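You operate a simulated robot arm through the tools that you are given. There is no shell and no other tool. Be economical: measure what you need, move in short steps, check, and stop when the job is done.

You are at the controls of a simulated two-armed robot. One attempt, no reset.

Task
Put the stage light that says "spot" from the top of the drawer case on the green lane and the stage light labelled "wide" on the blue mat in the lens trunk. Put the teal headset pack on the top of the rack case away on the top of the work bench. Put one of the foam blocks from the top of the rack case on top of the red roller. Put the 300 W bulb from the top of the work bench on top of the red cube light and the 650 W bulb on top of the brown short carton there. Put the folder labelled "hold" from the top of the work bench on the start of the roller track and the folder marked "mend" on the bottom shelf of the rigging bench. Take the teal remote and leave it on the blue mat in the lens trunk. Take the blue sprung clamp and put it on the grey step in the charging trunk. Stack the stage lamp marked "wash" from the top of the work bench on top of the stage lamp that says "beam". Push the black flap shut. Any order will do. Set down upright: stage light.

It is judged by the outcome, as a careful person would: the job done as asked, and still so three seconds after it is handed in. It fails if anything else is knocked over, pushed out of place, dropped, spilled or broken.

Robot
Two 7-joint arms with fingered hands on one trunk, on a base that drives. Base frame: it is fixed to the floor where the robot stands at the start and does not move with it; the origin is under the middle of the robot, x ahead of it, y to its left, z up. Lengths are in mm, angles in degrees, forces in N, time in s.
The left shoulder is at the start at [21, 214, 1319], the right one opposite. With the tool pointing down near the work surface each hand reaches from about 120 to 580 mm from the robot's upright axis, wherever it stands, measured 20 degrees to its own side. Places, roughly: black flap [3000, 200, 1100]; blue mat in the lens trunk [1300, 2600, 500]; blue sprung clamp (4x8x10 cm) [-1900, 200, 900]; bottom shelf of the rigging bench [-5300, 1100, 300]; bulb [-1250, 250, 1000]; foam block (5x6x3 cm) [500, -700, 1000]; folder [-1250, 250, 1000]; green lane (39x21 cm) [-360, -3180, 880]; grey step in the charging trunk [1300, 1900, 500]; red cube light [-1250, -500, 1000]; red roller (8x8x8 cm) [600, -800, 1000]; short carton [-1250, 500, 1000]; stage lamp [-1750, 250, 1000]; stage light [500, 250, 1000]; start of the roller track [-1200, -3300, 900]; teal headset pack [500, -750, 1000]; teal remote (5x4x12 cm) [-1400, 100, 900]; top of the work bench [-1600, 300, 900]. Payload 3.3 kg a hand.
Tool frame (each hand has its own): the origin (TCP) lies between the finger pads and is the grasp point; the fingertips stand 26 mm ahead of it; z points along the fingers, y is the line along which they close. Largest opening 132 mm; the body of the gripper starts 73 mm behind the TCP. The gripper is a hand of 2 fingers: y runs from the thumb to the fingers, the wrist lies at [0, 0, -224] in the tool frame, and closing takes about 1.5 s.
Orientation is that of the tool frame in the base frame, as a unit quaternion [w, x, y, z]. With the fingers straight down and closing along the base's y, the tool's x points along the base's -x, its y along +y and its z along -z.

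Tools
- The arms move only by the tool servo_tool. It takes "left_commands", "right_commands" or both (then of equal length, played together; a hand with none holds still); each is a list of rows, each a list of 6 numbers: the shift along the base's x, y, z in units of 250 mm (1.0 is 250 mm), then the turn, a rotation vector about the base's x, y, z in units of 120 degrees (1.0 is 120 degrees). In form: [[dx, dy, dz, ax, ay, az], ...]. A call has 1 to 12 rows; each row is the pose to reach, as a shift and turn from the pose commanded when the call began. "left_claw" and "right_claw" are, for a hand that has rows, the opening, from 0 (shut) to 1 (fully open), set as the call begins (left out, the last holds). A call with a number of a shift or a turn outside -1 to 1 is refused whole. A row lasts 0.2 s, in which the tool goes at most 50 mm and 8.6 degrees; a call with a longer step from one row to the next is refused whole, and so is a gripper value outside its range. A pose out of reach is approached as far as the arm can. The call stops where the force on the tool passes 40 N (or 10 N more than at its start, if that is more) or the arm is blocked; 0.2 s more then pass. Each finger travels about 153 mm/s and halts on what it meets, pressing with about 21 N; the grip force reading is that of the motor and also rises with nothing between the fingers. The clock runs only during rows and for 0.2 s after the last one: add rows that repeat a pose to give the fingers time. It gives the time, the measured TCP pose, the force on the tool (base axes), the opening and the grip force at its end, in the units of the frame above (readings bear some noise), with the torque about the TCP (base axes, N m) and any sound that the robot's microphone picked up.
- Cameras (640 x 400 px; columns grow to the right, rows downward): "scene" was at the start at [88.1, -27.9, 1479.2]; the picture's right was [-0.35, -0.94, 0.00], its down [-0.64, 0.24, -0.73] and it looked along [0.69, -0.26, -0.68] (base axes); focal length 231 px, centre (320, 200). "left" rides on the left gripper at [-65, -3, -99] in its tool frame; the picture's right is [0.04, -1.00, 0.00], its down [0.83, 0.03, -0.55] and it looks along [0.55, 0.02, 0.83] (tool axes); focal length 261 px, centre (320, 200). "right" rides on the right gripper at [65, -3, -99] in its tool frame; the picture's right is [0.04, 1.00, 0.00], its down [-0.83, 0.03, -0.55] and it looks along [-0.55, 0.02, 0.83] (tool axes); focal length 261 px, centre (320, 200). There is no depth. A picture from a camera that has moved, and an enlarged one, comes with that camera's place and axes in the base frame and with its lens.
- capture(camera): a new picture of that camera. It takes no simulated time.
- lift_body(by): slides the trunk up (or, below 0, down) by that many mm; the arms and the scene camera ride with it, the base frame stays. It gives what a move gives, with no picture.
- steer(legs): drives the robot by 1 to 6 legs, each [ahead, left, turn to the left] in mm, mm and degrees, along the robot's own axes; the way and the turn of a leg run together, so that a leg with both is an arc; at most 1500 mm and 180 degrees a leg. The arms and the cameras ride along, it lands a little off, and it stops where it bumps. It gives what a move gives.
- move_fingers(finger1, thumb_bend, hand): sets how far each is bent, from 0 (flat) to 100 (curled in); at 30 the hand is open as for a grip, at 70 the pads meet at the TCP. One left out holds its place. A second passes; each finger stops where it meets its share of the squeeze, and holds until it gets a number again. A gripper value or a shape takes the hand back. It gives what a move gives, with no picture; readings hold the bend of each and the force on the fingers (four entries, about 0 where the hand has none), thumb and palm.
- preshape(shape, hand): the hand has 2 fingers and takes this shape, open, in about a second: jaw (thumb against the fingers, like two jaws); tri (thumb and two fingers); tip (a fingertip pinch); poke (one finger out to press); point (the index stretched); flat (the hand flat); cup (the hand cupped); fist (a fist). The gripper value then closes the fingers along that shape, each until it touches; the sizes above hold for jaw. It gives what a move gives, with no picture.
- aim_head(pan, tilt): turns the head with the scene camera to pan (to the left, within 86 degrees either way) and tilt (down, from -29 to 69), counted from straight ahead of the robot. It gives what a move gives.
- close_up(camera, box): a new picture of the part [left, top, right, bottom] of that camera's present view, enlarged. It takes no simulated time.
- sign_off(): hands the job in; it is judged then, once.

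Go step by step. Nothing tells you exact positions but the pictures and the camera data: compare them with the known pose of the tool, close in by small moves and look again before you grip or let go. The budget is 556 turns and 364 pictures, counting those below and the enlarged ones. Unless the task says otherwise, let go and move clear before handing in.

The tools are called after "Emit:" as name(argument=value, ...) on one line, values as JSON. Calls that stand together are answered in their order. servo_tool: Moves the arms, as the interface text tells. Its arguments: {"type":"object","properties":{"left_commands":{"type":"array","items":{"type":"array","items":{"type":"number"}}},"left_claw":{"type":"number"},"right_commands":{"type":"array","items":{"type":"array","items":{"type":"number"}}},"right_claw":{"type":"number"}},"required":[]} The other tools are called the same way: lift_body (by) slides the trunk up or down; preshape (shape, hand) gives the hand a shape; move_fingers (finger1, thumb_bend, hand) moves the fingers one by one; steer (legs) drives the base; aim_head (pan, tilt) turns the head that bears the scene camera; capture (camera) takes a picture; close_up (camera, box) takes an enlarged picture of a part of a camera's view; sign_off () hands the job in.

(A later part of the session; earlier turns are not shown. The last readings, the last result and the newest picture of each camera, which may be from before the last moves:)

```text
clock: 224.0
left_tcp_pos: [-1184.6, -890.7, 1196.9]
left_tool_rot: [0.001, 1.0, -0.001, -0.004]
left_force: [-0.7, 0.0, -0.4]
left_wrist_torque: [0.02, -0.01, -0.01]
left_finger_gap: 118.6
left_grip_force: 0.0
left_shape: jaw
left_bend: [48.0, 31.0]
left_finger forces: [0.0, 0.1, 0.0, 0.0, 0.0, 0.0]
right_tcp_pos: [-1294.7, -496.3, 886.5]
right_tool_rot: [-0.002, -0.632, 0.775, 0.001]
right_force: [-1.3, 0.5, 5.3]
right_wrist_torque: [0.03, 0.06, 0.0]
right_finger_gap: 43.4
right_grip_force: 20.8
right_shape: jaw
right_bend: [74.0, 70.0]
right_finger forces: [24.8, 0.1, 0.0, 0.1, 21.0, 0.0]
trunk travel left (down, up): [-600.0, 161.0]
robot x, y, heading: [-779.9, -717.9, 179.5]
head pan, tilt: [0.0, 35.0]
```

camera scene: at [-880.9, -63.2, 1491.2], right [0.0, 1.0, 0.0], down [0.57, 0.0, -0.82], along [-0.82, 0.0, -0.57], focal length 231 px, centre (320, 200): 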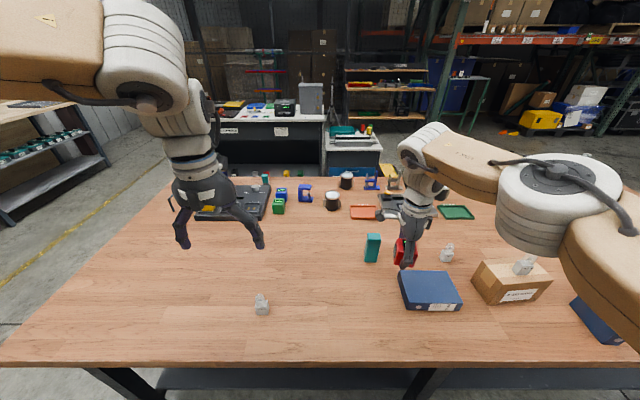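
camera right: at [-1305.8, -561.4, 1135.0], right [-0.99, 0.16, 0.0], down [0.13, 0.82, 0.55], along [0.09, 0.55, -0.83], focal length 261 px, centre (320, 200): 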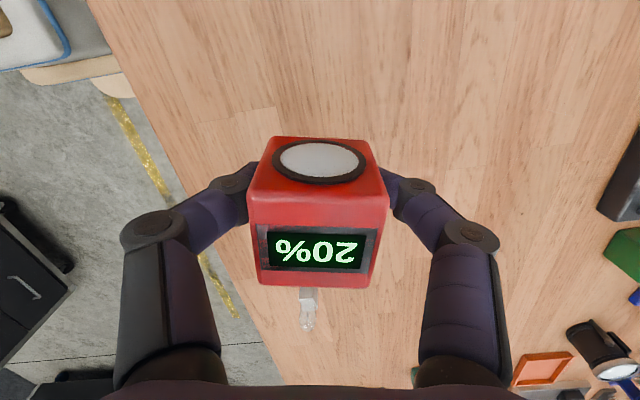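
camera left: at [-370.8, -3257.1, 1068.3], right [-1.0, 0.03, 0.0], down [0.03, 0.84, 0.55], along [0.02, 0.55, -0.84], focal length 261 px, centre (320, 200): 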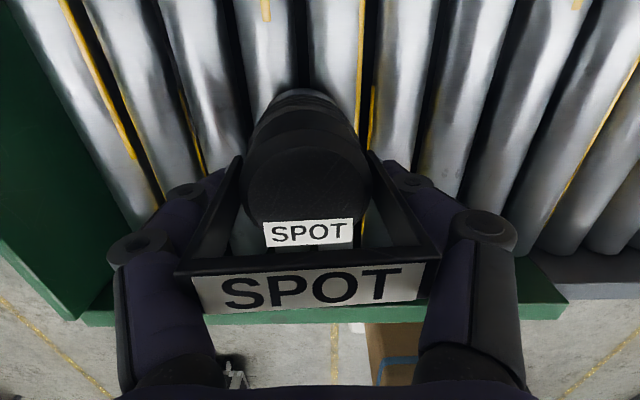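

Contact. Release and lift straight up.

Emit:
servo_tool(right_commands=[[0, 0, 0, 0, 0, 0], [0, 0, 0, 0, 0, 0], [0, 0, 0, 0, 0, 0]], right_claw=0.75)

Emit:
servo_tool(right_commands=[[0, 0, 0.12, 0, 0, 0], [0, 0, 0.3, 0, 0, 0], [0, 0, 0.48, 0, 0, 0], [0, 0, 0.66, 0, 0, 0], [0, 0, 0.84, 0, 0, 0]])

Emit:
capture(camera="right")

```text
clock: 224.8
left_tcp_pos: [-1184.2, -890.8, 1196.5]
left_tool_rot: [0.001, 1.0, -0.001, -0.003]
left_force: [-0.8, -0.1, 1.3]
left_wrist_torque: [0.01, -0.01, -0.02]
left_finger_gap: 118.6
left_grip_force: 0.1
left_shape: jaw
left_bend: [48.0, 31.0]
left_finger forces: [0.1, 0.0, 0.1, 0.1, 0.1, 0.0]
right_tcp_pos: [-1293.5, -496.2, 886.0]
right_tool_rot: [0.0, -0.632, 0.775, 0.001]
right_force: [3.1, -0.8, 8.3]
right_wrist_torque: [0.07, 0.38, 0.03]
right_finger_gap: 94.1
right_grip_force: 0.1
right_shape: jaw
right_bend: [69.0, 50.0]
right_finger forces: [8.3, 0.0, 0.1, 0.0, 0.0, 0.0]
trunk travel left (down, up): [-600.0, 161.0]
robot x, y, heading: [-783.2, -715.2, 179.8]
head pan, tilt: [0.0, 35.0]
```

```text
clock: 226.0
left_tcp_pos: [-1183.5, -892.7, 1196.8]
left_tool_rot: [0.001, 1.0, -0.002, -0.003]
left_force: [-0.8, 0.9, -1.1]
left_wrist_torque: [0.01, -0.01, 0.0]
left_finger_gap: 118.4
left_grip_force: 0.2
left_shape: jaw
left_bend: [48.0, 31.0]
left_finger forces: [0.0, 0.0, 0.0, 0.1, 0.1, 0.0]
right_tcp_pos: [-1293.9, -496.6, 1098.3]
right_tool_rot: [0.0, -0.633, 0.774, 0.0]
right_force: [-0.7, 0.8, -0.4]
right_wrist_torque: [0.02, -0.01, 0.04]
right_finger_gap: 98.7
right_grip_force: 0.1
right_shape: jaw
right_bend: [64.0, 50.0]
right_finger forces: [0.0, 0.0, 0.0, 0.0, 0.0, 0.0]
trunk travel left (down, up): [-600.0, 161.0]
robot x, y, heading: [-785.3, -713.5, 179.8]
head pan, tilt: [0.0, 35.0]
```

```text
218 pictures are left
camera right: at [-1303.9, -561.1, 1195.8], right [-0.99, 0.16, 0.0], down [0.13, 0.82, 0.55], along [0.09, 0.55, -0.83], focal length 261 px, centre (320, 200)
```

right: 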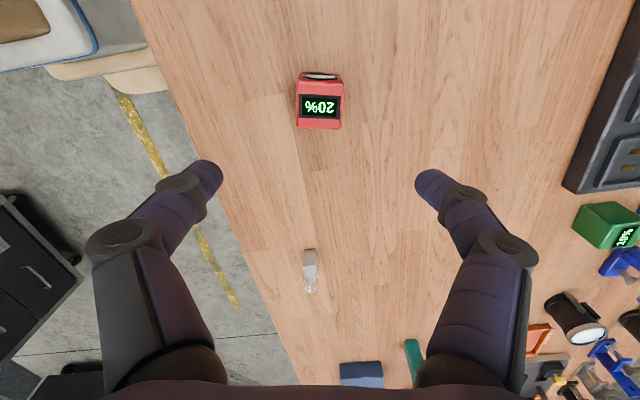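

Cube is back. Now return for the 300 W bulb (with the current hand yaw).

Emit:
steer(legs=[[0, -270, 0]])

Emit:
servo_tool(right_commands=[[0.1, 0, -0.1, 0, 0, 0], [0.21, 0, -0.2, 0, 0, 0], [0.21, 0, -0.36, 0, 0, 0]], right_claw=0.7)

Emit:
capture(camera="right")

```text
clock: 227.9
left_tcp_pos: [-1184.3, -621.2, 1197.6]
left_tool_rot: [0.002, 1.0, 0.0, -0.002]
left_force: [-0.3, 0.1, 0.4]
left_wrist_torque: [-0.02, 0.0, 0.03]
left_finger_gap: 118.7
left_grip_force: 0.1
left_shape: jaw
left_bend: [48.0, 31.0]
left_finger forces: [0.1, 0.1, 0.0, 0.0, 0.0, 0.1]
right_tcp_pos: [-1292.9, -225.7, 1096.5]
right_tool_rot: [0.0, -0.633, 0.775, 0.001]
right_force: [0.3, 0.1, -0.6]
right_wrist_torque: [-0.03, 0.01, 0.02]
right_finger_gap: 99.2
right_grip_force: 0.0
right_shape: jaw
right_bend: [64.0, 50.0]
right_finger forces: [0.0, 0.0, 0.1, 0.1, 0.0, 0.0]
trunk travel left (down, up): [-600.0, 161.0]
robot x, y, heading: [-780.8, -446.7, 179.6]
head pan, tilt: [0.0, 35.0]
```

```text
clock: 228.7
left_tcp_pos: [-1183.6, -622.7, 1196.5]
left_tool_rot: [0.001, 1.0, -0.001, -0.003]
left_force: [-0.7, 0.5, -0.6]
left_wrist_torque: [-0.02, -0.02, 0.0]
left_finger_gap: 118.8
left_grip_force: 0.0
left_shape: jaw
left_bend: [48.0, 31.0]
left_finger forces: [0.0, 0.1, 0.0, 0.0, 0.0, 0.0]
right_tcp_pos: [-1241.9, -225.4, 1007.5]
right_tool_rot: [0.0, -0.632, 0.775, 0.001]
right_force: [-0.3, -1.0, 0.2]
right_wrist_torque: [0.0, 0.0, -0.01]
right_finger_gap: 92.6
right_grip_force: 0.2
right_shape: jaw
right_bend: [67.0, 56.0]
right_finger forces: [0.0, 0.0, 0.0, 0.0, 0.1, 0.0]
trunk travel left (down, up): [-600.0, 161.0]
robot x, y, heading: [-778.0, -450.2, 179.8]
head pan, tilt: [0.0, 35.0]
```

```text
217 pictures are left
camera right: at [-1251.3, -290.6, 1105.1], right [-0.99, 0.16, 0.0], down [0.13, 0.82, 0.55], along [0.09, 0.55, -0.83], focal length 261 px, centre (320, 200)
```

right: 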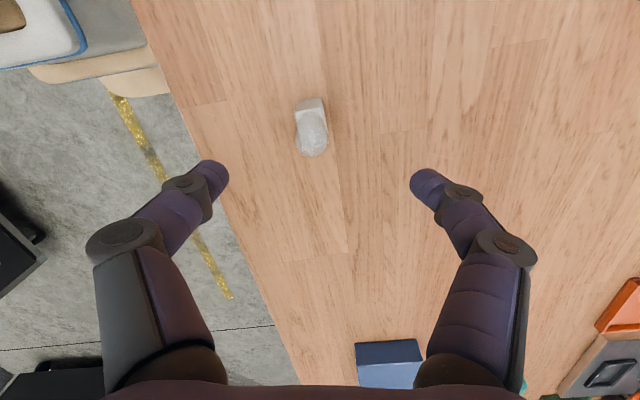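

Emit:
servo_tool(right_commands=[[0.03, -0.012, -0.16, 0, 0, 0], [0.03, -0.012, -0.34, 0, 0, 0], [0.03, -0.012, -0.474, 0, 0, 0]])

Emit:
capture(camera="right")

```text
clock: 229.5
left_tcp_pos: [-1182.8, -621.3, 1196.1]
left_tool_rot: [0.001, 1.0, -0.001, -0.003]
left_force: [0.3, 0.3, 0.5]
left_wrist_torque: [-0.02, -0.03, 0.01]
left_finger_gap: 118.6
left_grip_force: 0.1
left_shape: jaw
left_bend: [48.0, 31.0]
left_finger forces: [0.0, 0.1, 0.1, 0.1, 0.1, 0.0]
right_tcp_pos: [-1232.9, -229.7, 888.1]
right_tool_rot: [0.0, -0.633, 0.774, 0.0]
right_force: [0.1, -0.1, 0.0]
right_wrist_torque: [0.01, -0.01, -0.01]
right_finger_gap: 92.8
right_grip_force: 0.1
right_shape: jaw
right_bend: [67.0, 56.0]
right_finger forces: [0.0, 0.0, 0.0, 0.0, 0.0, 0.0]
trunk travel left (down, up): [-600.0, 161.0]
robot x, y, heading: [-781.9, -443.8, 179.5]
head pan, tilt: [0.0, 35.0]
```

```text
216 pictures are left
camera right: at [-1242.6, -294.0, 985.6], right [-0.99, 0.16, 0.0], down [0.13, 0.82, 0.55], along [0.09, 0.55, -0.83], focal length 261 px, centre (320, 200)
```

right: 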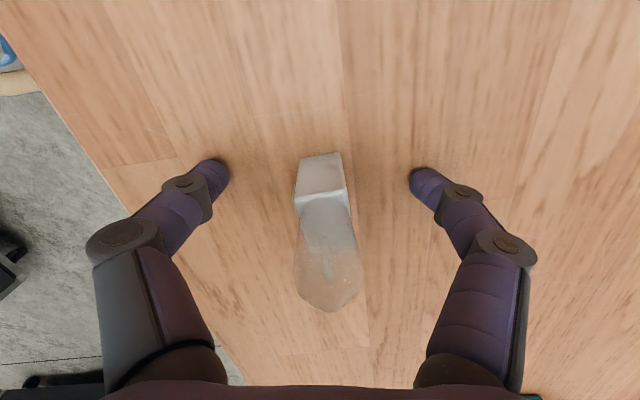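

Emit:
servo_tool(right_commands=[[0, 0.03, 0, 0, 0, 0], [0, 0.03, 0, 0, 0, 0]])

Emit:
servo_tool(right_commands=[[0, 0, 0, 0, 0, 0], [0, 0, 0, 0, 0, 0], [0, 0, 0, 0, 0, 0], [0, 0, 0, 0, 0, 0], [0, 0, 0, 0, 0, 0]], right_claw=0)

Emit:
servo_tool(right_commands=[[0, 0, 0.06, 0, 0, 0], [0, 0, 0.2, 0, 0, 0], [0, 0, 0.38, 0, 0, 0], [0, 0, 0.56, 0, 0, 0], [0, 0, 0.7, 0, 0, 0]])

Emit:
capture(camera="right")

```text
clock: 230.1
left_tcp_pos: [-1183.4, -621.7, 1197.1]
left_tool_rot: [0.001, 1.0, -0.001, -0.003]
left_force: [0.4, 0.1, -1.0]
left_wrist_torque: [-0.01, 0.02, 0.01]
left_finger_gap: 118.3
left_grip_force: 0.1
left_shape: jaw
left_bend: [48.0, 31.0]
left_finger forces: [0.0, 0.0, 0.0, 0.1, 0.1, 0.0]
right_tcp_pos: [-1233.0, -222.9, 888.5]
right_tool_rot: [0.0, -0.632, 0.775, 0.001]
right_force: [0.4, -0.3, 0.4]
right_wrist_torque: [-0.05, -0.03, -0.01]
right_finger_gap: 92.8
right_grip_force: 0.0
right_shape: jaw
right_bend: [67.0, 56.0]
right_finger forces: [0.0, 0.0, 0.1, 0.0, 0.0, 0.0]
trunk travel left (down, up): [-600.0, 161.0]
robot x, y, heading: [-780.6, -446.0, 179.5]
head pan, tilt: [0.0, 35.0]
```

```text
clock: 231.3
left_tcp_pos: [-1182.9, -621.9, 1197.0]
left_tool_rot: [0.001, 1.0, -0.001, -0.002]
left_force: [-0.5, -0.7, 0.0]
left_wrist_torque: [0.0, 0.03, -0.02]
left_finger_gap: 118.5
left_grip_force: 0.1
left_shape: jaw
left_bend: [48.0, 31.0]
left_finger forces: [0.0, 0.1, 0.0, 0.0, 0.0, 0.1]
right_tcp_pos: [-1232.1, -222.6, 888.7]
right_tool_rot: [0.0, -0.633, 0.774, 0.0]
right_force: [0.9, 0.2, -0.5]
right_wrist_torque: [-0.03, 0.0, 0.0]
right_finger_gap: 16.8
right_grip_force: 21.0
right_shape: jaw
right_bend: [72.0, 70.0]
right_finger forces: [18.5, 0.1, 0.0, 0.0, 18.5, 0.0]
trunk travel left (down, up): [-600.0, 161.0]
robot x, y, heading: [-780.5, -445.3, 179.8]
head pan, tilt: [0.0, 35.0]
```

```text
clock: 232.5
left_tcp_pos: [-1182.0, -621.4, 1197.8]
left_tool_rot: [0.001, 1.0, -0.001, -0.003]
left_force: [-0.7, 0.6, 0.0]
left_wrist_torque: [0.01, 0.01, 0.0]
left_finger_gap: 118.3
left_grip_force: 0.1
left_shape: jaw
left_bend: [48.0, 31.0]
left_finger forces: [0.1, 0.1, 0.0, 0.0, 0.0, 0.1]
right_tcp_pos: [-1232.3, -222.3, 1064.1]
right_tool_rot: [0.001, -0.633, 0.774, 0.001]
right_force: [0.4, -0.2, -0.3]
right_wrist_torque: [0.01, 0.0, 0.01]
right_finger_gap: 16.3
right_grip_force: 20.7
right_shape: jaw
right_bend: [72.0, 70.0]
right_finger forces: [18.6, 0.0, 0.0, 0.0, 18.6, 0.0]
trunk travel left (down, up): [-600.0, 161.0]
robot x, y, heading: [-780.4, -444.2, 179.5]
head pan, tilt: [0.0, 35.0]
```

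```text
215 pictures are left
camera right: at [-1241.8, -286.5, 1161.5], right [-0.99, 0.16, 0.0], down [0.13, 0.82, 0.55], along [0.09, 0.55, -0.83], focal length 261 px, centre (320, 200)
```

right: 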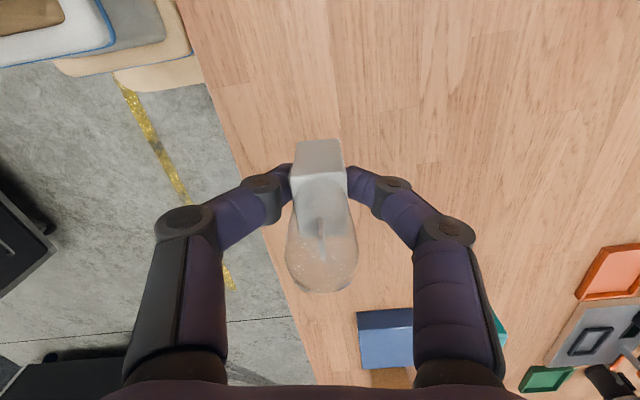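

Emit:
steer(legs=[[0, 272, 0]])

Emit:
servo_tool(right_commands=[[-0.12, 0, 0, 0, 0, 0], [-0.24, 0, -0.06, 0, 0, 0]])

Emit:
capture(camera="right")

Emit:
aim_head(pan=-15, tilt=45)

Emit:
capture(camera="scene")

```text
clock: 234.4
left_tcp_pos: [-1185.5, -895.0, 1195.9]
left_tool_rot: [0.001, 1.0, -0.002, -0.002]
left_force: [0.1, -0.5, -0.3]
left_wrist_torque: [0.02, 0.0, 0.03]
left_finger_gap: 118.9
left_grip_force: 0.1
left_shape: jaw
left_bend: [48.0, 31.0]
left_finger forces: [0.1, 0.0, 0.0, 0.0, 0.1, 0.0]
right_tcp_pos: [-1235.2, -495.0, 1063.6]
right_tool_rot: [0.0, -0.632, 0.775, 0.001]
right_force: [0.8, -0.4, 0.2]
right_wrist_torque: [0.04, 0.01, 0.01]
right_finger_gap: 16.5
right_grip_force: 20.8
right_shape: jaw
right_bend: [72.0, 70.0]
right_finger forces: [18.6, 0.1, 0.0, 0.1, 18.6, 0.0]
trunk travel left (down, up): [-600.0, 161.0]
robot x, y, heading: [-786.6, -718.5, 179.7]
head pan, tilt: [0.0, 35.0]
```

```text
clock: 235.0
left_tcp_pos: [-1185.9, -896.4, 1196.4]
left_tool_rot: [0.002, 1.0, -0.002, -0.003]
left_force: [0.6, -0.4, -0.1]
left_wrist_torque: [0.02, -0.03, -0.03]
left_finger_gap: 118.5
left_grip_force: 0.0
left_shape: jaw
left_bend: [48.0, 31.0]
left_finger forces: [0.0, 0.0, 0.1, 0.0, 0.0, 0.1]
right_tcp_pos: [-1294.4, -496.6, 1049.2]
right_tool_rot: [0.0, -0.634, 0.774, 0.0]
right_force: [0.8, -0.5, -1.0]
right_wrist_torque: [-0.02, 0.0, -0.02]
right_finger_gap: 16.4
right_grip_force: 21.0
right_shape: jaw
right_bend: [72.0, 70.0]
right_finger forces: [18.6, 0.1, 0.0, 0.0, 18.6, 0.0]
trunk travel left (down, up): [-600.0, 161.0]
robot x, y, heading: [-782.4, -719.9, 179.5]
head pan, tilt: [0.0, 35.0]
```

```text
214 pictures are left
camera right: at [-1304.1, -561.2, 1145.6], right [-0.99, 0.16, 0.0], down [0.13, 0.82, 0.55], along [0.09, 0.55, -0.83], focal length 261 px, centre (320, 200)
```

right: 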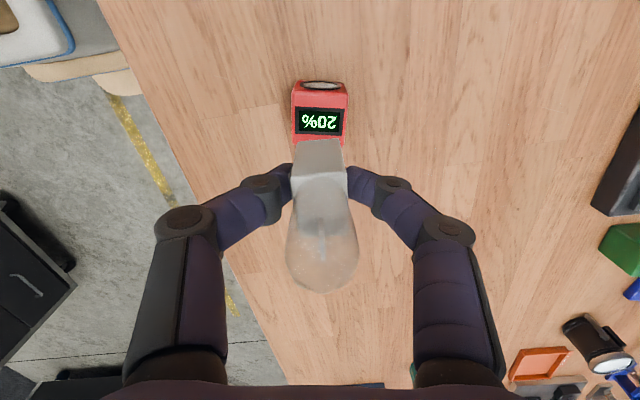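

```text
clock: 235.8
left_tcp_pos: [-1185.0, -894.6, 1197.5]
left_tool_rot: [0.002, 1.0, -0.002, -0.003]
left_force: [-0.9, -0.2, 0.8]
left_wrist_torque: [-0.01, 0.0, 0.01]
left_finger_gap: 118.6
left_grip_force: 0.1
left_shape: jaw
left_bend: [48.0, 31.0]
left_finger forces: [0.0, 0.0, 0.0, 0.1, 0.0, 0.1]
right_tcp_pos: [-1293.8, -495.6, 1048.3]
right_tool_rot: [0.0, -0.632, 0.775, 0.0]
right_force: [-0.1, -0.1, -0.4]
right_wrist_torque: [-0.01, 0.04, -0.01]
right_finger_gap: 16.5
right_grip_force: 21.3
right_shape: jaw
right_bend: [72.0, 70.0]
right_finger forces: [18.6, 0.0, 0.0, 0.1, 18.6, 0.1]
trunk travel left (down, up): [-600.0, 161.0]
robot x, y, heading: [-779.9, -715.7, 179.5]
head pan, tilt: [-15.0, 45.0]
```

```text
213 pictures are left
camera scene: at [-874.5, -695.9, 1476.3], right [0.26, 0.96, 0.0], down [0.68, -0.19, -0.71], along [-0.68, 0.19, -0.71], focal length 231 px, centre (320, 200)
```

scene: 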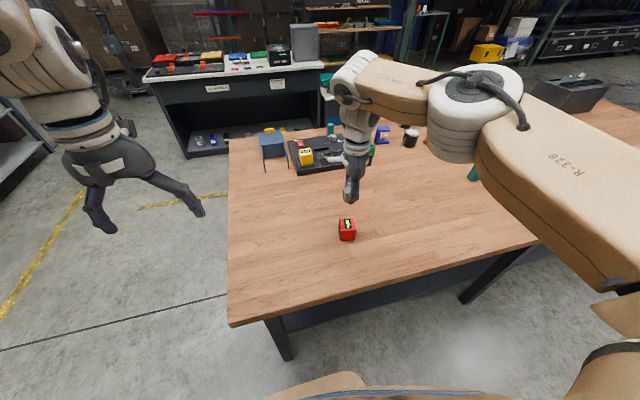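

Emit:
servo_tool(right_commands=[[0.006, 0.016, -0.14, 0, 0, 0], [0.006, 0.016, -0.28, 0, 0, 0], [0.006, 0.016, -0.38, 0, 0, 0]])

Emit:
capture(camera="right")

Emit:
close_up(camera="scene", box=[305, 170, 395, 250])

```text
clock: 236.6
left_tcp_pos: [-1184.6, -894.3, 1196.9]
left_tool_rot: [0.001, 1.0, -0.001, -0.003]
left_force: [-0.2, 0.5, -0.8]
left_wrist_torque: [-0.05, 0.0, -0.01]
left_finger_gap: 118.7
left_grip_force: 0.1
left_shape: jaw
left_bend: [48.0, 31.0]
left_finger forces: [0.0, 0.0, 0.0, 0.0, 0.1, 0.1]
right_tcp_pos: [-1292.7, -491.3, 953.4]
right_tool_rot: [-0.001, -0.632, 0.775, 0.0]
right_force: [1.2, 0.5, -0.6]
right_wrist_torque: [-0.06, 0.01, 0.0]
right_finger_gap: 16.3
right_grip_force: 20.5
right_shape: jaw
right_bend: [72.0, 70.0]
right_finger forces: [18.5, 0.0, 0.1, 0.0, 18.5, 0.0]
trunk travel left (down, up): [-600.0, 161.0]
robot x, y, heading: [-783.9, -718.5, 179.5]
head pan, tilt: [-15.0, 45.0]
```

```text
212 pictures are left
camera right: at [-1302.8, -555.4, 1051.4], right [-0.99, 0.16, 0.0], down [0.13, 0.82, 0.55], along [0.09, 0.55, -0.83], focal length 261 px, centre (320, 200)
```

right: 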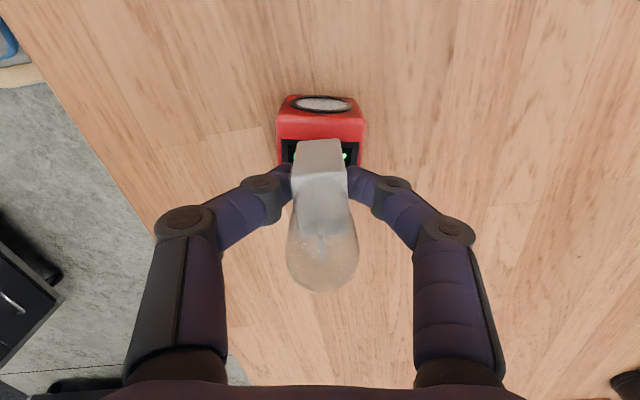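

```text
5.00 times, centred on (350, 210) of scene
camera zoom: at [-874.6, -695.7, 1476.3], right [0.27, 0.96, 0.0], down [0.68, -0.19, -0.71], along [-0.68, 0.19, -0.71], focal length 1156 px, centre (170, 150)
```

zoom: 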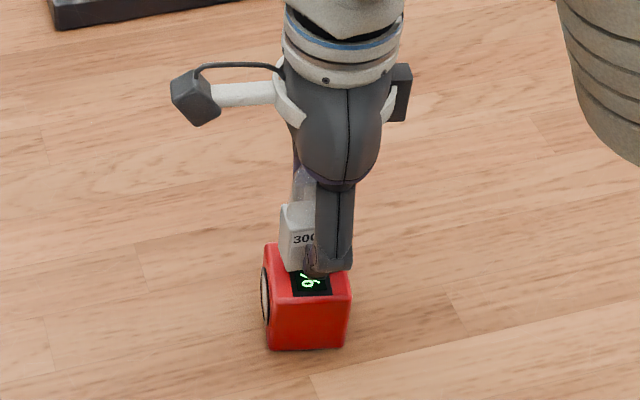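

Emit:
servo_tool(right_commands=[[0, 0, -0.02, 0, 0, 0], [0, 0, -0.032, 0, 0, 0], [0, 0, -0.042, 0, 0, 0], [0, 0, -0.05, 0, 0, 0]])

```text
clock: 237.6
left_tcp_pos: [-1184.6, -895.6, 1197.7]
left_tool_rot: [0.002, 1.0, -0.002, -0.004]
left_force: [0.6, 1.0, 0.0]
left_wrist_torque: [-0.01, -0.01, -0.02]
left_finger_gap: 118.6
left_grip_force: 0.0
left_shape: jaw
left_bend: [48.0, 31.0]
left_finger forces: [0.1, 0.1, 0.0, 0.1, 0.0, 0.0]
right_tcp_pos: [-1292.3, -491.4, 941.7]
right_tool_rot: [-0.001, -0.632, 0.775, 0.0]
right_force: [0.0, 0.1, 3.0]
right_wrist_torque: [-0.02, 0.04, 0.0]
right_finger_gap: 16.6
right_grip_force: 21.1
right_shape: jaw
right_bend: [72.0, 70.0]
right_finger forces: [19.6, 0.1, 0.0, 0.0, 19.3, 0.0]
trunk travel left (down, up): [-600.0, 161.0]
robot x, y, heading: [-782.3, -718.0, 179.6]
head pan, tilt: [-15.0, 45.0]
```

Touching. Release (small opening), then lift straight up—verifying before any driving.

Emit:
servo_tool(right_commands=[[0, 0, 0, 0, 0, 0], [0, 0, 0, 0, 0, 0], [0, 0, 0, 0, 0, 0]], right_claw=0.5)

Emit:
servo_tool(right_commands=[[0, 0, 0.12, 0, 0, 0], [0, 0, 0.3, 0, 0, 0], [0, 0, 0.48, 0, 0, 0], [0, 0, 0.66, 0, 0, 0], [0, 0, 0.84, 0, 0, 0]])

Emit:
close_up(camera="scene", box=[305, 170, 395, 250])

```text
clock: 238.4
left_tcp_pos: [-1186.0, -895.6, 1197.0]
left_tool_rot: [0.001, 1.0, -0.002, -0.003]
left_force: [0.0, 0.7, 1.0]
left_wrist_torque: [0.02, 0.01, 0.03]
left_finger_gap: 118.7
left_grip_force: 0.1
left_shape: jaw
left_bend: [48.0, 31.0]
left_finger forces: [0.0, 0.0, 0.0, 0.0, 0.0, 0.1]
right_tcp_pos: [-1291.6, -490.8, 940.3]
right_tool_rot: [0.001, -0.632, 0.775, 0.0]
right_force: [1.2, -0.5, 0.7]
right_wrist_torque: [0.0, 0.01, -0.06]
right_finger_gap: 65.2
right_grip_force: 0.1
right_shape: jaw
right_bend: [73.0, 70.0]
right_finger forces: [0.0, 0.0, 0.0, 0.0, 0.0, 0.0]
trunk travel left (down, up): [-600.0, 161.0]
robot x, y, heading: [-787.8, -719.6, 179.7]
head pan, tilt: [-15.0, 45.0]
```

```text
clock: 239.6
left_tcp_pos: [-1184.1, -895.4, 1197.2]
left_tool_rot: [0.001, 1.0, -0.001, -0.003]
left_force: [-0.3, -0.5, 0.8]
left_wrist_torque: [0.02, 0.01, 0.01]
left_finger_gap: 118.7
left_grip_force: 0.2
left_shape: jaw
left_bend: [48.0, 31.0]
left_finger forces: [0.0, 0.0, 0.0, 0.0, 0.0, 0.0]
right_tcp_pos: [-1291.9, -492.8, 1150.9]
right_tool_rot: [0.0, -0.632, 0.775, 0.001]
right_force: [0.0, -0.5, 0.0]
right_wrist_torque: [0.01, 0.02, 0.03]
right_finger_gap: 65.8
right_grip_force: 0.1
right_shape: jaw
right_bend: [73.0, 70.0]
right_finger forces: [0.0, 0.0, 0.0, 0.1, 0.0, 0.1]
trunk travel left (down, up): [-600.0, 161.0]
robot x, y, heading: [-785.1, -715.5, 179.9]
head pan, tilt: [-15.0, 45.0]
```

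```text
5.00 times, centred on (350, 210) of scene
camera zoom: at [-873.7, -696.8, 1476.4], right [0.27, 0.96, 0.0], down [0.68, -0.19, -0.71], along [-0.68, 0.19, -0.71], focal length 1156 px, centre (170, 150)
```

zoom: 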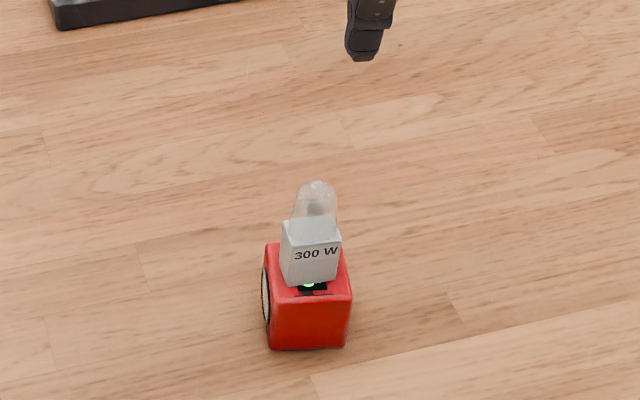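

300 W is back on the restored cube light. Next MEND (flat, centre ≈[-1291,257]); drive there with the hand high and look.

Emit:
servo_tool(right_commands=[[0.1, 0, 0.04, 0, 0, 0.045], [0.2, 0, 0.08, 0, 0, 0.09]], right_claw=1)

Emit:
steer(legs=[[0, -750, 0]])

Emit:
capture(camera="right")

Emit:
capture(camera="scene")

```text
clock: 240.2
left_tcp_pos: [-1184.7, -894.9, 1196.9]
left_tool_rot: [0.0, 1.0, -0.001, -0.004]
left_force: [0.5, 0.1, 0.3]
left_wrist_torque: [0.02, -0.01, -0.03]
left_finger_gap: 118.8
left_grip_force: 0.1
left_shape: jaw
left_bend: [48.0, 31.0]
left_finger forces: [0.0, 0.1, 0.0, 0.1, 0.0, 0.0]
right_tcp_pos: [-1242.4, -492.8, 1169.5]
right_tool_rot: [-0.001, -0.703, 0.712, 0.001]
right_force: [-0.8, -1.2, 0.8]
right_wrist_torque: [0.01, -0.01, 0.01]
right_finger_gap: 132.1
right_grip_force: 0.0
right_shape: jaw
right_bend: [30.0, 30.0]
right_finger forces: [0.0, 0.0, 0.0, 0.1, 0.1, 0.1]
trunk travel left (down, up): [-600.0, 161.0]
robot x, y, heading: [-783.5, -720.4, 179.8]
head pan, tilt: [-15.0, 45.0]
```

```text
clock: 244.3
left_tcp_pos: [-1179.8, -141.2, 1196.6]
left_tool_rot: [0.001, 1.0, -0.003, -0.004]
left_force: [0.5, -0.2, 0.6]
left_wrist_torque: [0.01, -0.03, -0.01]
left_finger_gap: 118.4
left_grip_force: 0.0
left_shape: jaw
left_bend: [48.0, 31.0]
left_finger forces: [0.0, 0.0, 0.0, 0.1, 0.0, 0.1]
right_tcp_pos: [-1236.3, 261.5, 1170.3]
right_tool_rot: [0.0, -0.701, 0.713, -0.001]
right_force: [0.5, 0.5, -1.5]
right_wrist_torque: [-0.07, 0.02, 0.0]
right_finger_gap: 132.1
right_grip_force: 0.0
right_shape: jaw
right_bend: [30.0, 30.0]
right_finger forces: [0.1, 0.0, 0.0, 0.0, 0.1, 0.1]
trunk travel left (down, up): [-600.0, 161.0]
robot x, y, heading: [-775.7, 36.0, 179.5]
head pan, tilt: [-15.0, 45.0]
```

```text
209 pictures are left
camera right: at [-1233.7, 197.2, 1267.9], right [-1.0, -0.02, 0.0], down [-0.02, 0.83, 0.55], along [-0.01, 0.55, -0.83], focal length 261 px, centre (320, 200)
```

right: 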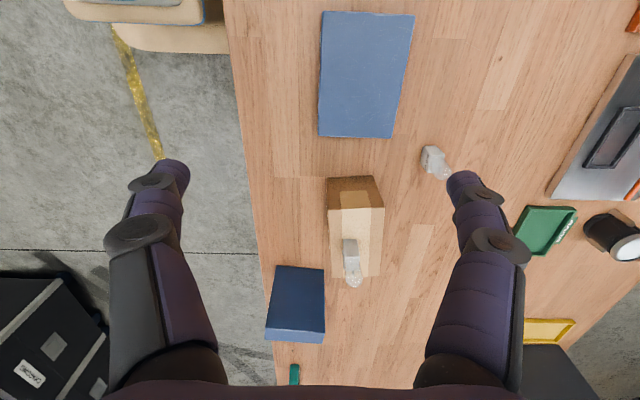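

```text
208 pictures are left
camera scene: at [-868.2, 57.4, 1476.3], right [0.27, 0.96, 0.0], down [0.68, -0.19, -0.71], along [-0.68, 0.19, -0.71], focal length 231 px, centre (320, 200)
```

scene: 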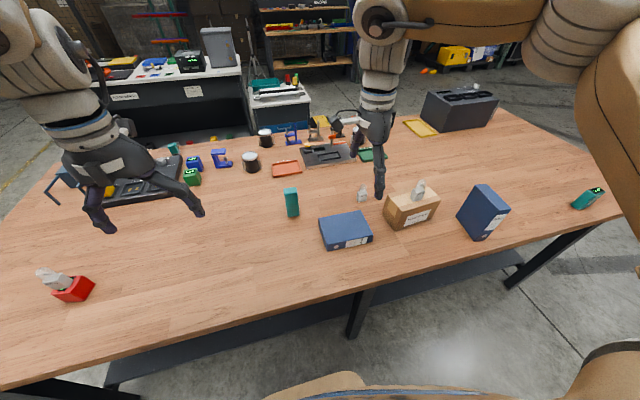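

Emit:
servo_tool(right_commands=[[-0.1, -0.01, -0.12, 0, 0, 0], [-0.208, -0.02, -0.24, 0, 0, 0], [-0.208, -0.02, -0.42, 0, 0, 0], [-0.208, -0.02, -0.6, 0, 0, 0], [-0.208, -0.02, -0.78, 0, 0, 0]])

Emit:
capture(camera="right")

```text
clock: 245.5
left_tcp_pos: [-1179.6, -142.0, 1198.1]
left_tool_rot: [0.0, 1.0, -0.002, -0.002]
left_force: [0.1, 0.9, -0.5]
left_wrist_torque: [0.06, 0.02, -0.01]
left_finger_gap: 118.8
left_grip_force: 0.1
left_shape: jaw
left_bend: [48.0, 31.0]
left_finger forces: [0.0, 0.0, 0.0, 0.0, 0.0, 0.1]
right_tcp_pos: [-1287.6, 256.2, 975.0]
right_tool_rot: [0.001, -0.702, 0.713, 0.0]
right_force: [0.3, 0.1, 0.3]
right_wrist_torque: [0.0, -0.01, -0.01]
right_finger_gap: 131.8
right_grip_force: 0.0
right_shape: jaw
right_bend: [30.0, 30.0]
right_finger forces: [0.1, 0.1, 0.1, 0.0, 0.0, 0.1]
trunk travel left (down, up): [-600.0, 161.0]
robot x, y, heading: [-775.2, 32.6, 179.5]
head pan, tilt: [-15.0, 45.0]
```

```text
207 pictures are left
camera right: at [-1285.1, 191.6, 1072.8], right [-1.0, -0.02, 0.0], down [-0.02, 0.83, 0.55], along [-0.01, 0.55, -0.83], focal length 261 px, centre (320, 200)
```

right: 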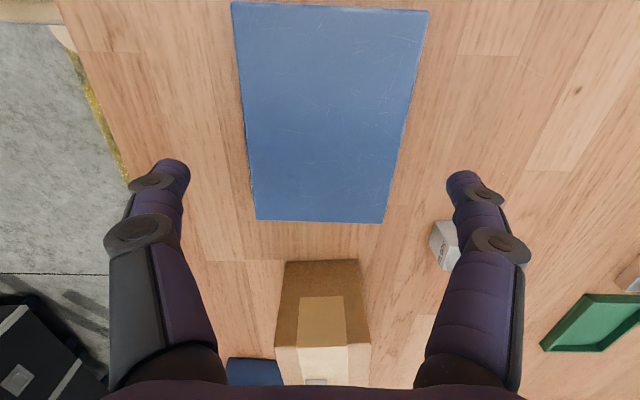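

Emit:
servo_tool(right_commands=[[-0.008, 0, -0.14, 0, 0, 0], [-0.008, 0, -0.28, 0, 0, 0], [-0.008, 0, -0.348, 0, 0, 0]])

Emit:
servo_tool(right_commands=[[0, 0, 0, 0, 0, 0], [0, 0, 0, 0, 0, 0], [0, 0, 0, 0, 0, 0], [0, 0, 0, 0, 0, 0], [0, 0, 0, 0, 0, 0]], right_claw=0)

Emit:
capture(camera="right")

```text
clock: 246.3
left_tcp_pos: [-1179.8, -141.0, 1196.9]
left_tool_rot: [0.001, 1.0, -0.003, -0.003]
left_force: [0.4, 0.5, 0.5]
left_wrist_torque: [0.05, 0.01, -0.01]
left_finger_gap: 118.6
left_grip_force: 0.0
left_shape: jaw
left_bend: [48.0, 31.0]
left_finger forces: [0.0, 0.0, 0.0, 0.0, 0.1, 0.0]
right_tcp_pos: [-1290.2, 256.0, 889.2]
right_tool_rot: [0.0, -0.702, 0.712, 0.0]
right_force: [0.1, 0.1, -0.1]
right_wrist_torque: [0.02, -0.02, 0.01]
right_finger_gap: 131.7
right_grip_force: 0.1
right_shape: jaw
right_bend: [30.0, 30.0]
right_finger forces: [0.0, 0.1, 0.1, 0.0, 0.1, 0.0]
trunk travel left (down, up): [-600.0, 161.0]
robot x, y, heading: [-779.5, 33.4, 179.4]
head pan, tilt: [-15.0, 45.0]
```

```text
clock: 247.5
left_tcp_pos: [-1179.6, -141.7, 1196.9]
left_tool_rot: [0.001, 1.0, -0.003, -0.003]
left_force: [-0.3, -1.1, -0.1]
left_wrist_torque: [0.01, 0.0, 0.01]
left_finger_gap: 118.7
left_grip_force: 0.0
left_shape: jaw
left_bend: [48.0, 31.0]
left_finger forces: [0.0, 0.0, 0.0, 0.0, 0.0, 0.0]
right_tcp_pos: [-1289.6, 256.9, 888.4]
right_tool_rot: [-0.001, -0.702, 0.712, 0.001]
right_force: [-0.4, -0.1, 0.4]
right_wrist_torque: [0.02, 0.0, 0.0]
right_finger_gap: 106.5
right_grip_force: 20.6
right_shape: jaw
right_bend: [59.0, 39.0]
right_finger forces: [19.4, 0.0, 0.1, 0.1, 19.4, 0.0]
trunk travel left (down, up): [-600.0, 161.0]
robot x, y, heading: [-777.4, 35.6, 179.4]
head pan, tilt: [-15.0, 45.0]
```

```text
206 pictures are left
camera right: at [-1287.8, 191.6, 986.0], right [-1.0, -0.02, 0.0], down [-0.02, 0.83, 0.55], along [-0.01, 0.55, -0.83], focal length 261 px, centre (320, 200)
```

right: 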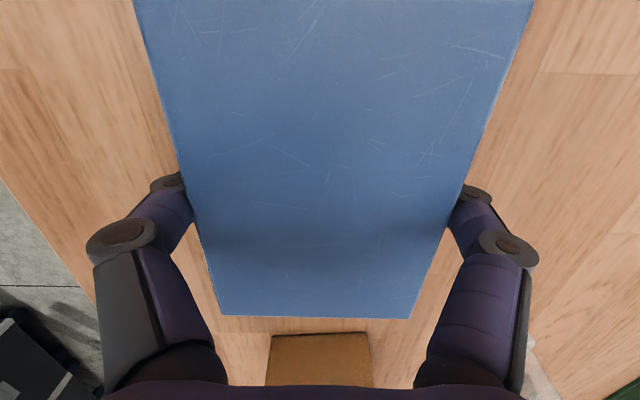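

MEND gripped across its width. Lift straight up.

Emit:
servo_tool(right_commands=[[0, 0, 0.05, 0, 0, 0], [0, 0, 0.15, 0, 0, 0], [0, 0, 0.3, 0, 0, 0], [0, 0, 0.46, 0, 0, 0], [0, 0, 0.64, 0, 0, 0], [0, 0, 0.82, 0, 0, 0], [0, 0, 1.0, 0, 0, 0], [0.18, 0, 1.0, 0, 0, 0], [0.36, 0, 1.0, 0, 0, 0]])

Emit:
capture(camera="scene")

```text
clock: 249.5
left_tcp_pos: [-1178.4, -142.7, 1196.9]
left_tool_rot: [0.001, 1.0, -0.003, -0.002]
left_force: [0.7, -0.5, 0.1]
left_wrist_torque: [0.01, -0.01, 0.03]
left_finger_gap: 118.5
left_grip_force: 0.2
left_shape: jaw
left_bend: [48.0, 31.0]
left_finger forces: [0.0, 0.0, 0.0, 0.1, 0.0, 0.0]
right_tcp_pos: [-1200.5, 255.8, 1137.7]
right_tool_rot: [-0.001, -0.701, 0.713, 0.001]
right_force: [0.3, 0.6, -2.2]
right_wrist_torque: [0.0, 0.03, -0.01]
right_finger_gap: 106.0
right_grip_force: 21.4
right_shape: jaw
right_bend: [59.0, 39.0]
right_finger forces: [19.5, 0.1, 0.0, 0.0, 19.6, 0.1]
trunk travel left (down, up): [-600.0, 161.0]
robot x, y, heading: [-776.9, 33.5, 179.4]
head pan, tilt: [-15.0, 45.0]
```

```text
205 pictures are left
camera scene: at [-867.5, 55.9, 1476.4], right [0.27, 0.96, 0.0], down [0.68, -0.19, -0.71], along [-0.68, 0.19, -0.71], focal length 231 px, centre (320, 200)
```

scene: 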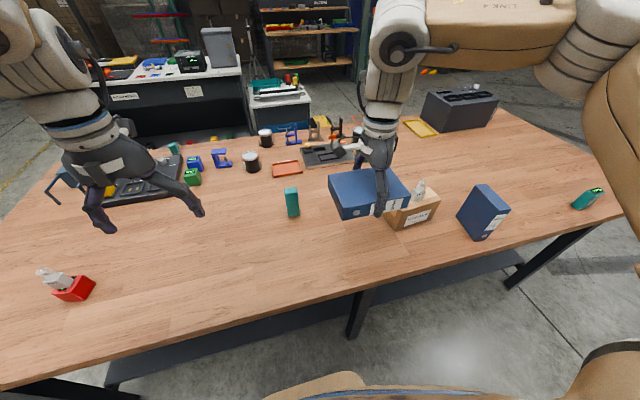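

Now inspect the stage lamps and the space behind the bench.

Emit:
aim_head(pan=0, tilt=20)

Emit:
capture(camera="scene")

Emit:
close_up(camera="scene", box=[290, 180, 440, 260])

```text
clock: 250.4
left_tcp_pos: [-1179.8, -141.7, 1197.8]
left_tool_rot: [0.0, 1.0, -0.002, -0.004]
left_force: [0.5, -0.2, -0.3]
left_wrist_torque: [0.02, 0.0, 0.04]
left_finger_gap: 118.5
left_grip_force: 0.1
left_shape: jaw
left_bend: [48.0, 31.0]
left_finger forces: [0.0, 0.1, 0.0, 0.0, 0.1, 0.0]
right_tcp_pos: [-1201.0, 256.9, 1137.7]
right_tool_rot: [0.0, -0.702, 0.713, -0.001]
right_force: [0.7, -0.4, -1.5]
right_wrist_torque: [-0.04, 0.0, 0.01]
right_finger_gap: 106.5
right_grip_force: 20.6
right_shape: jaw
right_bend: [59.0, 39.0]
right_finger forces: [19.5, 0.0, 0.0, 0.0, 19.6, 0.1]
trunk travel left (down, up): [-600.0, 161.0]
robot x, y, heading: [-777.8, 28.7, 179.3]
head pan, tilt: [0.0, 20.0]
```

```text
204 pictures are left
camera scene: at [-883.0, 36.1, 1514.9], right [0.01, 1.0, 0.0], down [0.34, 0.0, -0.94], along [-0.94, 0.01, -0.34], focal length 231 px, centre (320, 200)
```

scene: 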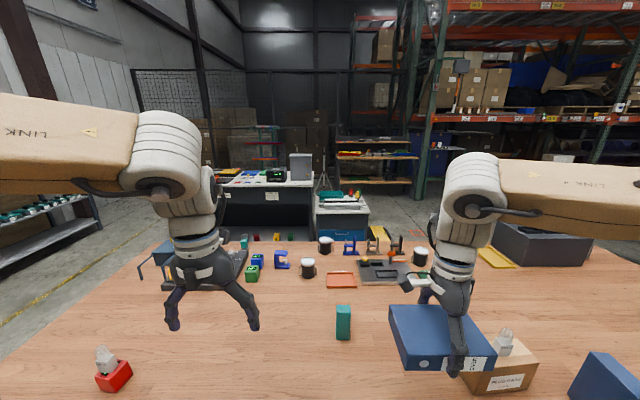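

```text
4.27 times, centred on (365, 220) of scene
camera zoom: at [-883.0, 36.1, 1514.9], right [0.01, 1.0, 0.0], down [0.34, 0.0, -0.94], along [-0.94, 0.01, -0.34], focal length 987 px, centre (128, 115)
```

zoom: 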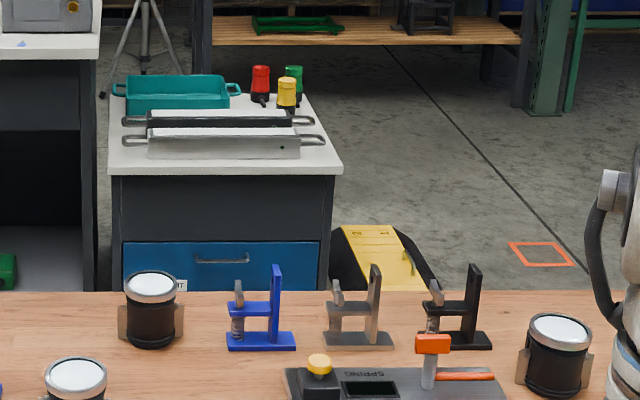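

Lamps stand near the far edge (≈[-1895,74], [-1737,-9], [-1795,519]); a cart blocks y 20–420 behind the bench, but south of it is free. Drive around the south end.

Emit:
steer(legs=[[-60, 0, 0], [0, 1290, 0], [1500, 0, 0]])

Emit:
capture(camera="scene")

```text
clock: 264.5
left_tcp_pos: [-2665.9, -1364.7, 1195.9]
left_tool_rot: [0.002, 1.0, -0.015, -0.003]
left_force: [0.4, -0.4, 0.1]
left_wrist_torque: [-0.02, -0.01, -0.01]
left_finger_gap: 118.3
left_grip_force: 0.0
left_shape: jaw
left_bend: [48.0, 31.0]
left_finger forces: [0.0, 0.0, 0.1, 0.1, 0.0, 0.0]
right_tcp_pos: [-2677.0, -967.9, 1138.6]
right_tool_rot: [0.0, -0.693, 0.721, 0.0]
right_force: [0.0, 0.0, -2.1]
right_wrist_torque: [-0.01, -0.03, 0.0]
right_finger_gap: 106.2
right_grip_force: 20.4
right_shape: jaw
right_bend: [59.0, 39.0]
right_finger forces: [19.7, 0.1, 0.0, 0.1, 19.6, 0.1]
trunk travel left (down, up): [-600.0, 161.0]
robot x, y, heading: [-2256.4, -1200.4, 177.8]
head pan, tilt: [0.0, 20.0]
```

```text
202 pictures are left
camera scene: at [-2365.0, -1194.6, 1514.9], right [0.03, 1.0, 0.0], down [0.34, -0.01, -0.94], along [-0.94, 0.03, -0.34], focal length 231 px, centre (320, 200)
```

scene: 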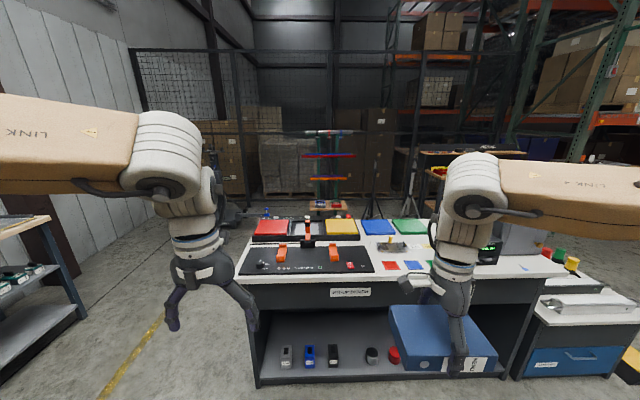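

There is ample room behind the bench (desk edge ≈-3200). Turn around and strafe behind the lamps.

Emit:
steer(legs=[[150, 0, 0], [0, 0, -177.8], [0, 1350, 0]])

Emit:
aim_head(pan=0, tilt=40)

Emit:
capture(camera="scene")

```text
clock: 279.5
left_tcp_pos: [-1992.3, 321.5, 1195.9]
left_tool_rot: [0.003, 0.005, 1.0, 0.002]
left_force: [0.1, 0.5, -0.2]
left_wrist_torque: [0.02, 0.01, -0.01]
left_finger_gap: 118.8
left_grip_force: 0.0
left_shape: jaw
left_bend: [48.0, 31.0]
left_finger forces: [0.0, 0.0, 0.0, 0.0, 0.0, 0.0]
right_tcp_pos: [-1974.6, -75.3, 1138.0]
right_tool_rot: [0.0, 0.714, 0.7, 0.0]
right_force: [-0.5, 1.0, -2.5]
right_wrist_torque: [-0.01, 0.01, -0.02]
right_finger_gap: 106.6
right_grip_force: 20.1
right_shape: jaw
right_bend: [59.0, 39.0]
right_finger forces: [18.9, 0.1, 0.0, 0.1, 18.9, 0.0]
trunk travel left (down, up): [-600.0, 161.0]
robot x, y, heading: [-2394.5, 151.6, -0.8]
head pan, tilt: [0.0, 20.0]
```

```text
clock: 280.3
left_tcp_pos: [-1991.9, 321.5, 1196.0]
left_tool_rot: [0.003, 0.006, 1.0, 0.0]
left_force: [-0.1, -0.4, 1.0]
left_wrist_torque: [-0.01, 0.0, 0.01]
left_finger_gap: 118.5
left_grip_force: 0.0
left_shape: jaw
left_bend: [48.0, 31.0]
left_finger forces: [0.1, 0.0, 0.0, 0.0, 0.1, 0.0]
right_tcp_pos: [-1973.7, -74.7, 1138.1]
right_tool_rot: [0.0, 0.715, 0.7, 0.0]
right_force: [-0.1, -0.1, -2.7]
right_wrist_torque: [0.01, -0.01, 0.0]
right_finger_gap: 106.5
right_grip_force: 20.8
right_shape: jaw
right_bend: [59.0, 39.0]
right_finger forces: [18.9, 0.0, 0.0, 0.1, 18.8, 0.1]
trunk travel left (down, up): [-600.0, 161.0]
robot x, y, heading: [-2398.7, 149.6, -1.0]
head pan, tilt: [0.0, 40.0]
```

```text
201 pictures are left
camera scene: at [-2301.2, 148.9, 1483.6], right [-0.01, -1.0, 0.0], down [-0.64, 0.01, -0.77], along [0.77, -0.01, -0.64], focal length 231 px, centre (320, 200)
```

scene: 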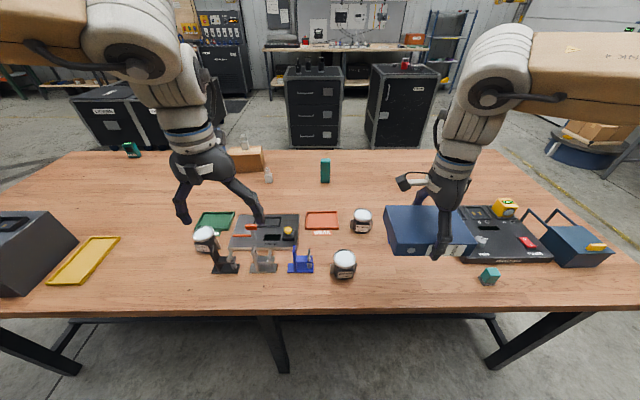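

Emit:
close_up(camera="scene", box=[280, 195, 400, 285])

Emit:
close_up(camera="scene", box=[180, 200, 320, 285])

```text
4.44 times, centred on (340, 240) of scene
camera zoom: at [-2301.2, 148.9, 1483.6], right [-0.01, -1.0, 0.0], down [-0.64, 0.01, -0.77], along [0.77, -0.01, -0.64], focal length 1028 px, centre (231, 22)
```

zoom: 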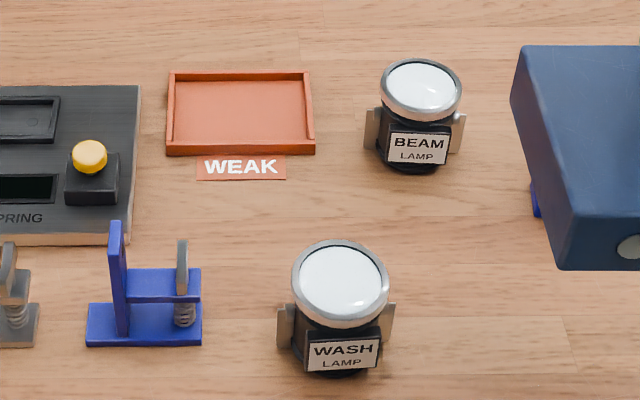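

```text
4.57 times, centred on (250, 242) of scene
camera zoom: at [-2301.2, 148.9, 1483.6], right [-0.01, -1.0, 0.0], down [-0.64, 0.01, -0.77], along [0.77, -0.01, -0.64], focal length 1057 px, centre (640, 6)
```

zoom: 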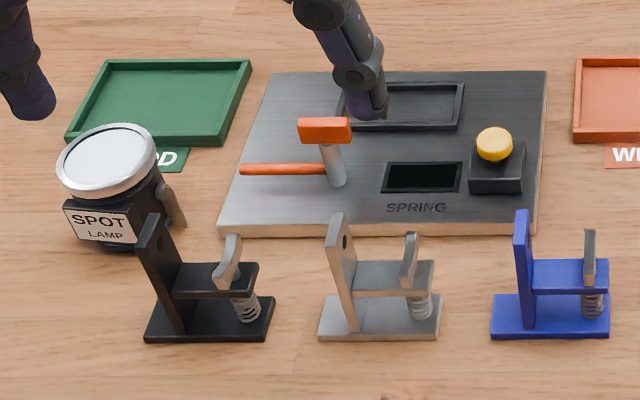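

WASH (near edge, ≈[-1893,67]) and BEAM (≈[-1737,-9]) found; the blue sprung clamp is beside WASH. I'll use the left hand tilted ~30° forward; first raise the right hand and reposition the base.

Emit:
servo_tool(right_commands=[[0, 0, 0.18, 0, 0, 0], [0, 0, 0.36, 0, 0, 0], [-0.1, 0, 0.44, 0, 0, 0]])

Emit:
steer(legs=[[48, -340, 1]])

Emit:
capture(camera="scene")

```text
clock: 281.1
left_tcp_pos: [-1994.3, 322.4, 1198.2]
left_tool_rot: [0.003, 0.005, 1.0, 0.002]
left_force: [-0.1, 0.2, 0.0]
left_wrist_torque: [0.04, -0.02, 0.01]
left_finger_gap: 118.5
left_grip_force: 0.1
left_shape: jaw
left_bend: [48.0, 31.0]
left_finger forces: [0.1, 0.0, 0.0, 0.0, 0.1, 0.0]
right_tcp_pos: [-1999.9, -77.7, 1249.6]
right_tool_rot: [0.001, 0.714, 0.7, 0.0]
right_force: [-0.1, 0.0, -2.3]
right_wrist_torque: [0.01, -0.05, 0.03]
right_finger_gap: 106.7
right_grip_force: 21.0
right_shape: jaw
right_bend: [59.0, 39.0]
right_finger forces: [19.2, 0.0, 0.0, 0.1, 19.3, 0.1]
trunk travel left (down, up): [-600.0, 161.0]
robot x, y, heading: [-2400.4, 151.2, -1.0]
head pan, tilt: [0.0, 40.0]
```

```text
clock: 283.3
left_tcp_pos: [-1949.7, -9.5, 1197.6]
left_tool_rot: [0.003, -0.005, 1.0, 0.002]
left_force: [0.1, -0.3, 0.7]
left_wrist_torque: [0.01, -0.01, 0.0]
left_finger_gap: 118.5
left_grip_force: 0.1
left_shape: jaw
left_bend: [48.0, 31.0]
left_finger forces: [0.1, 0.0, 0.1, 0.0, 0.0, 0.0]
right_tcp_pos: [-1947.1, -408.7, 1249.1]
right_tool_rot: [0.001, 0.708, 0.706, -0.001]
right_force: [0.0, 0.0, -0.8]
right_wrist_torque: [0.02, 0.01, 0.02]
right_finger_gap: 106.5
right_grip_force: 20.8
right_shape: jaw
right_bend: [59.0, 39.0]
right_finger forces: [19.1, 0.0, 0.0, 0.1, 19.2, 0.0]
trunk travel left (down, up): [-600.0, 161.0]
robot x, y, heading: [-2353.5, -190.0, 0.4]
head pan, tilt: [0.0, 40.0]
```

```text
198 pictures are left
camera scene: at [-2254.8, -189.1, 1483.5], right [0.0, -1.0, 0.0], down [-0.64, 0.0, -0.77], along [0.77, 0.0, -0.64], focal length 231 px, centre (320, 200)
```

scene: 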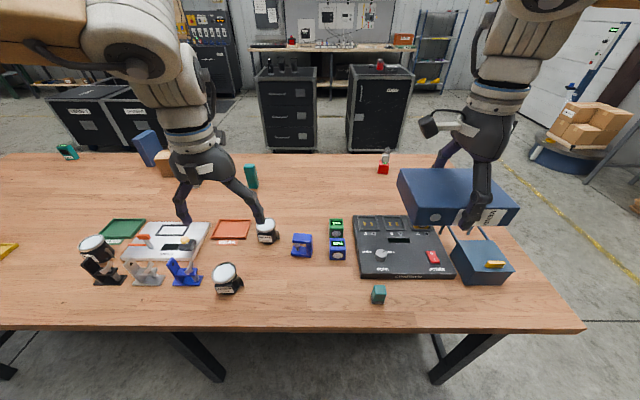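

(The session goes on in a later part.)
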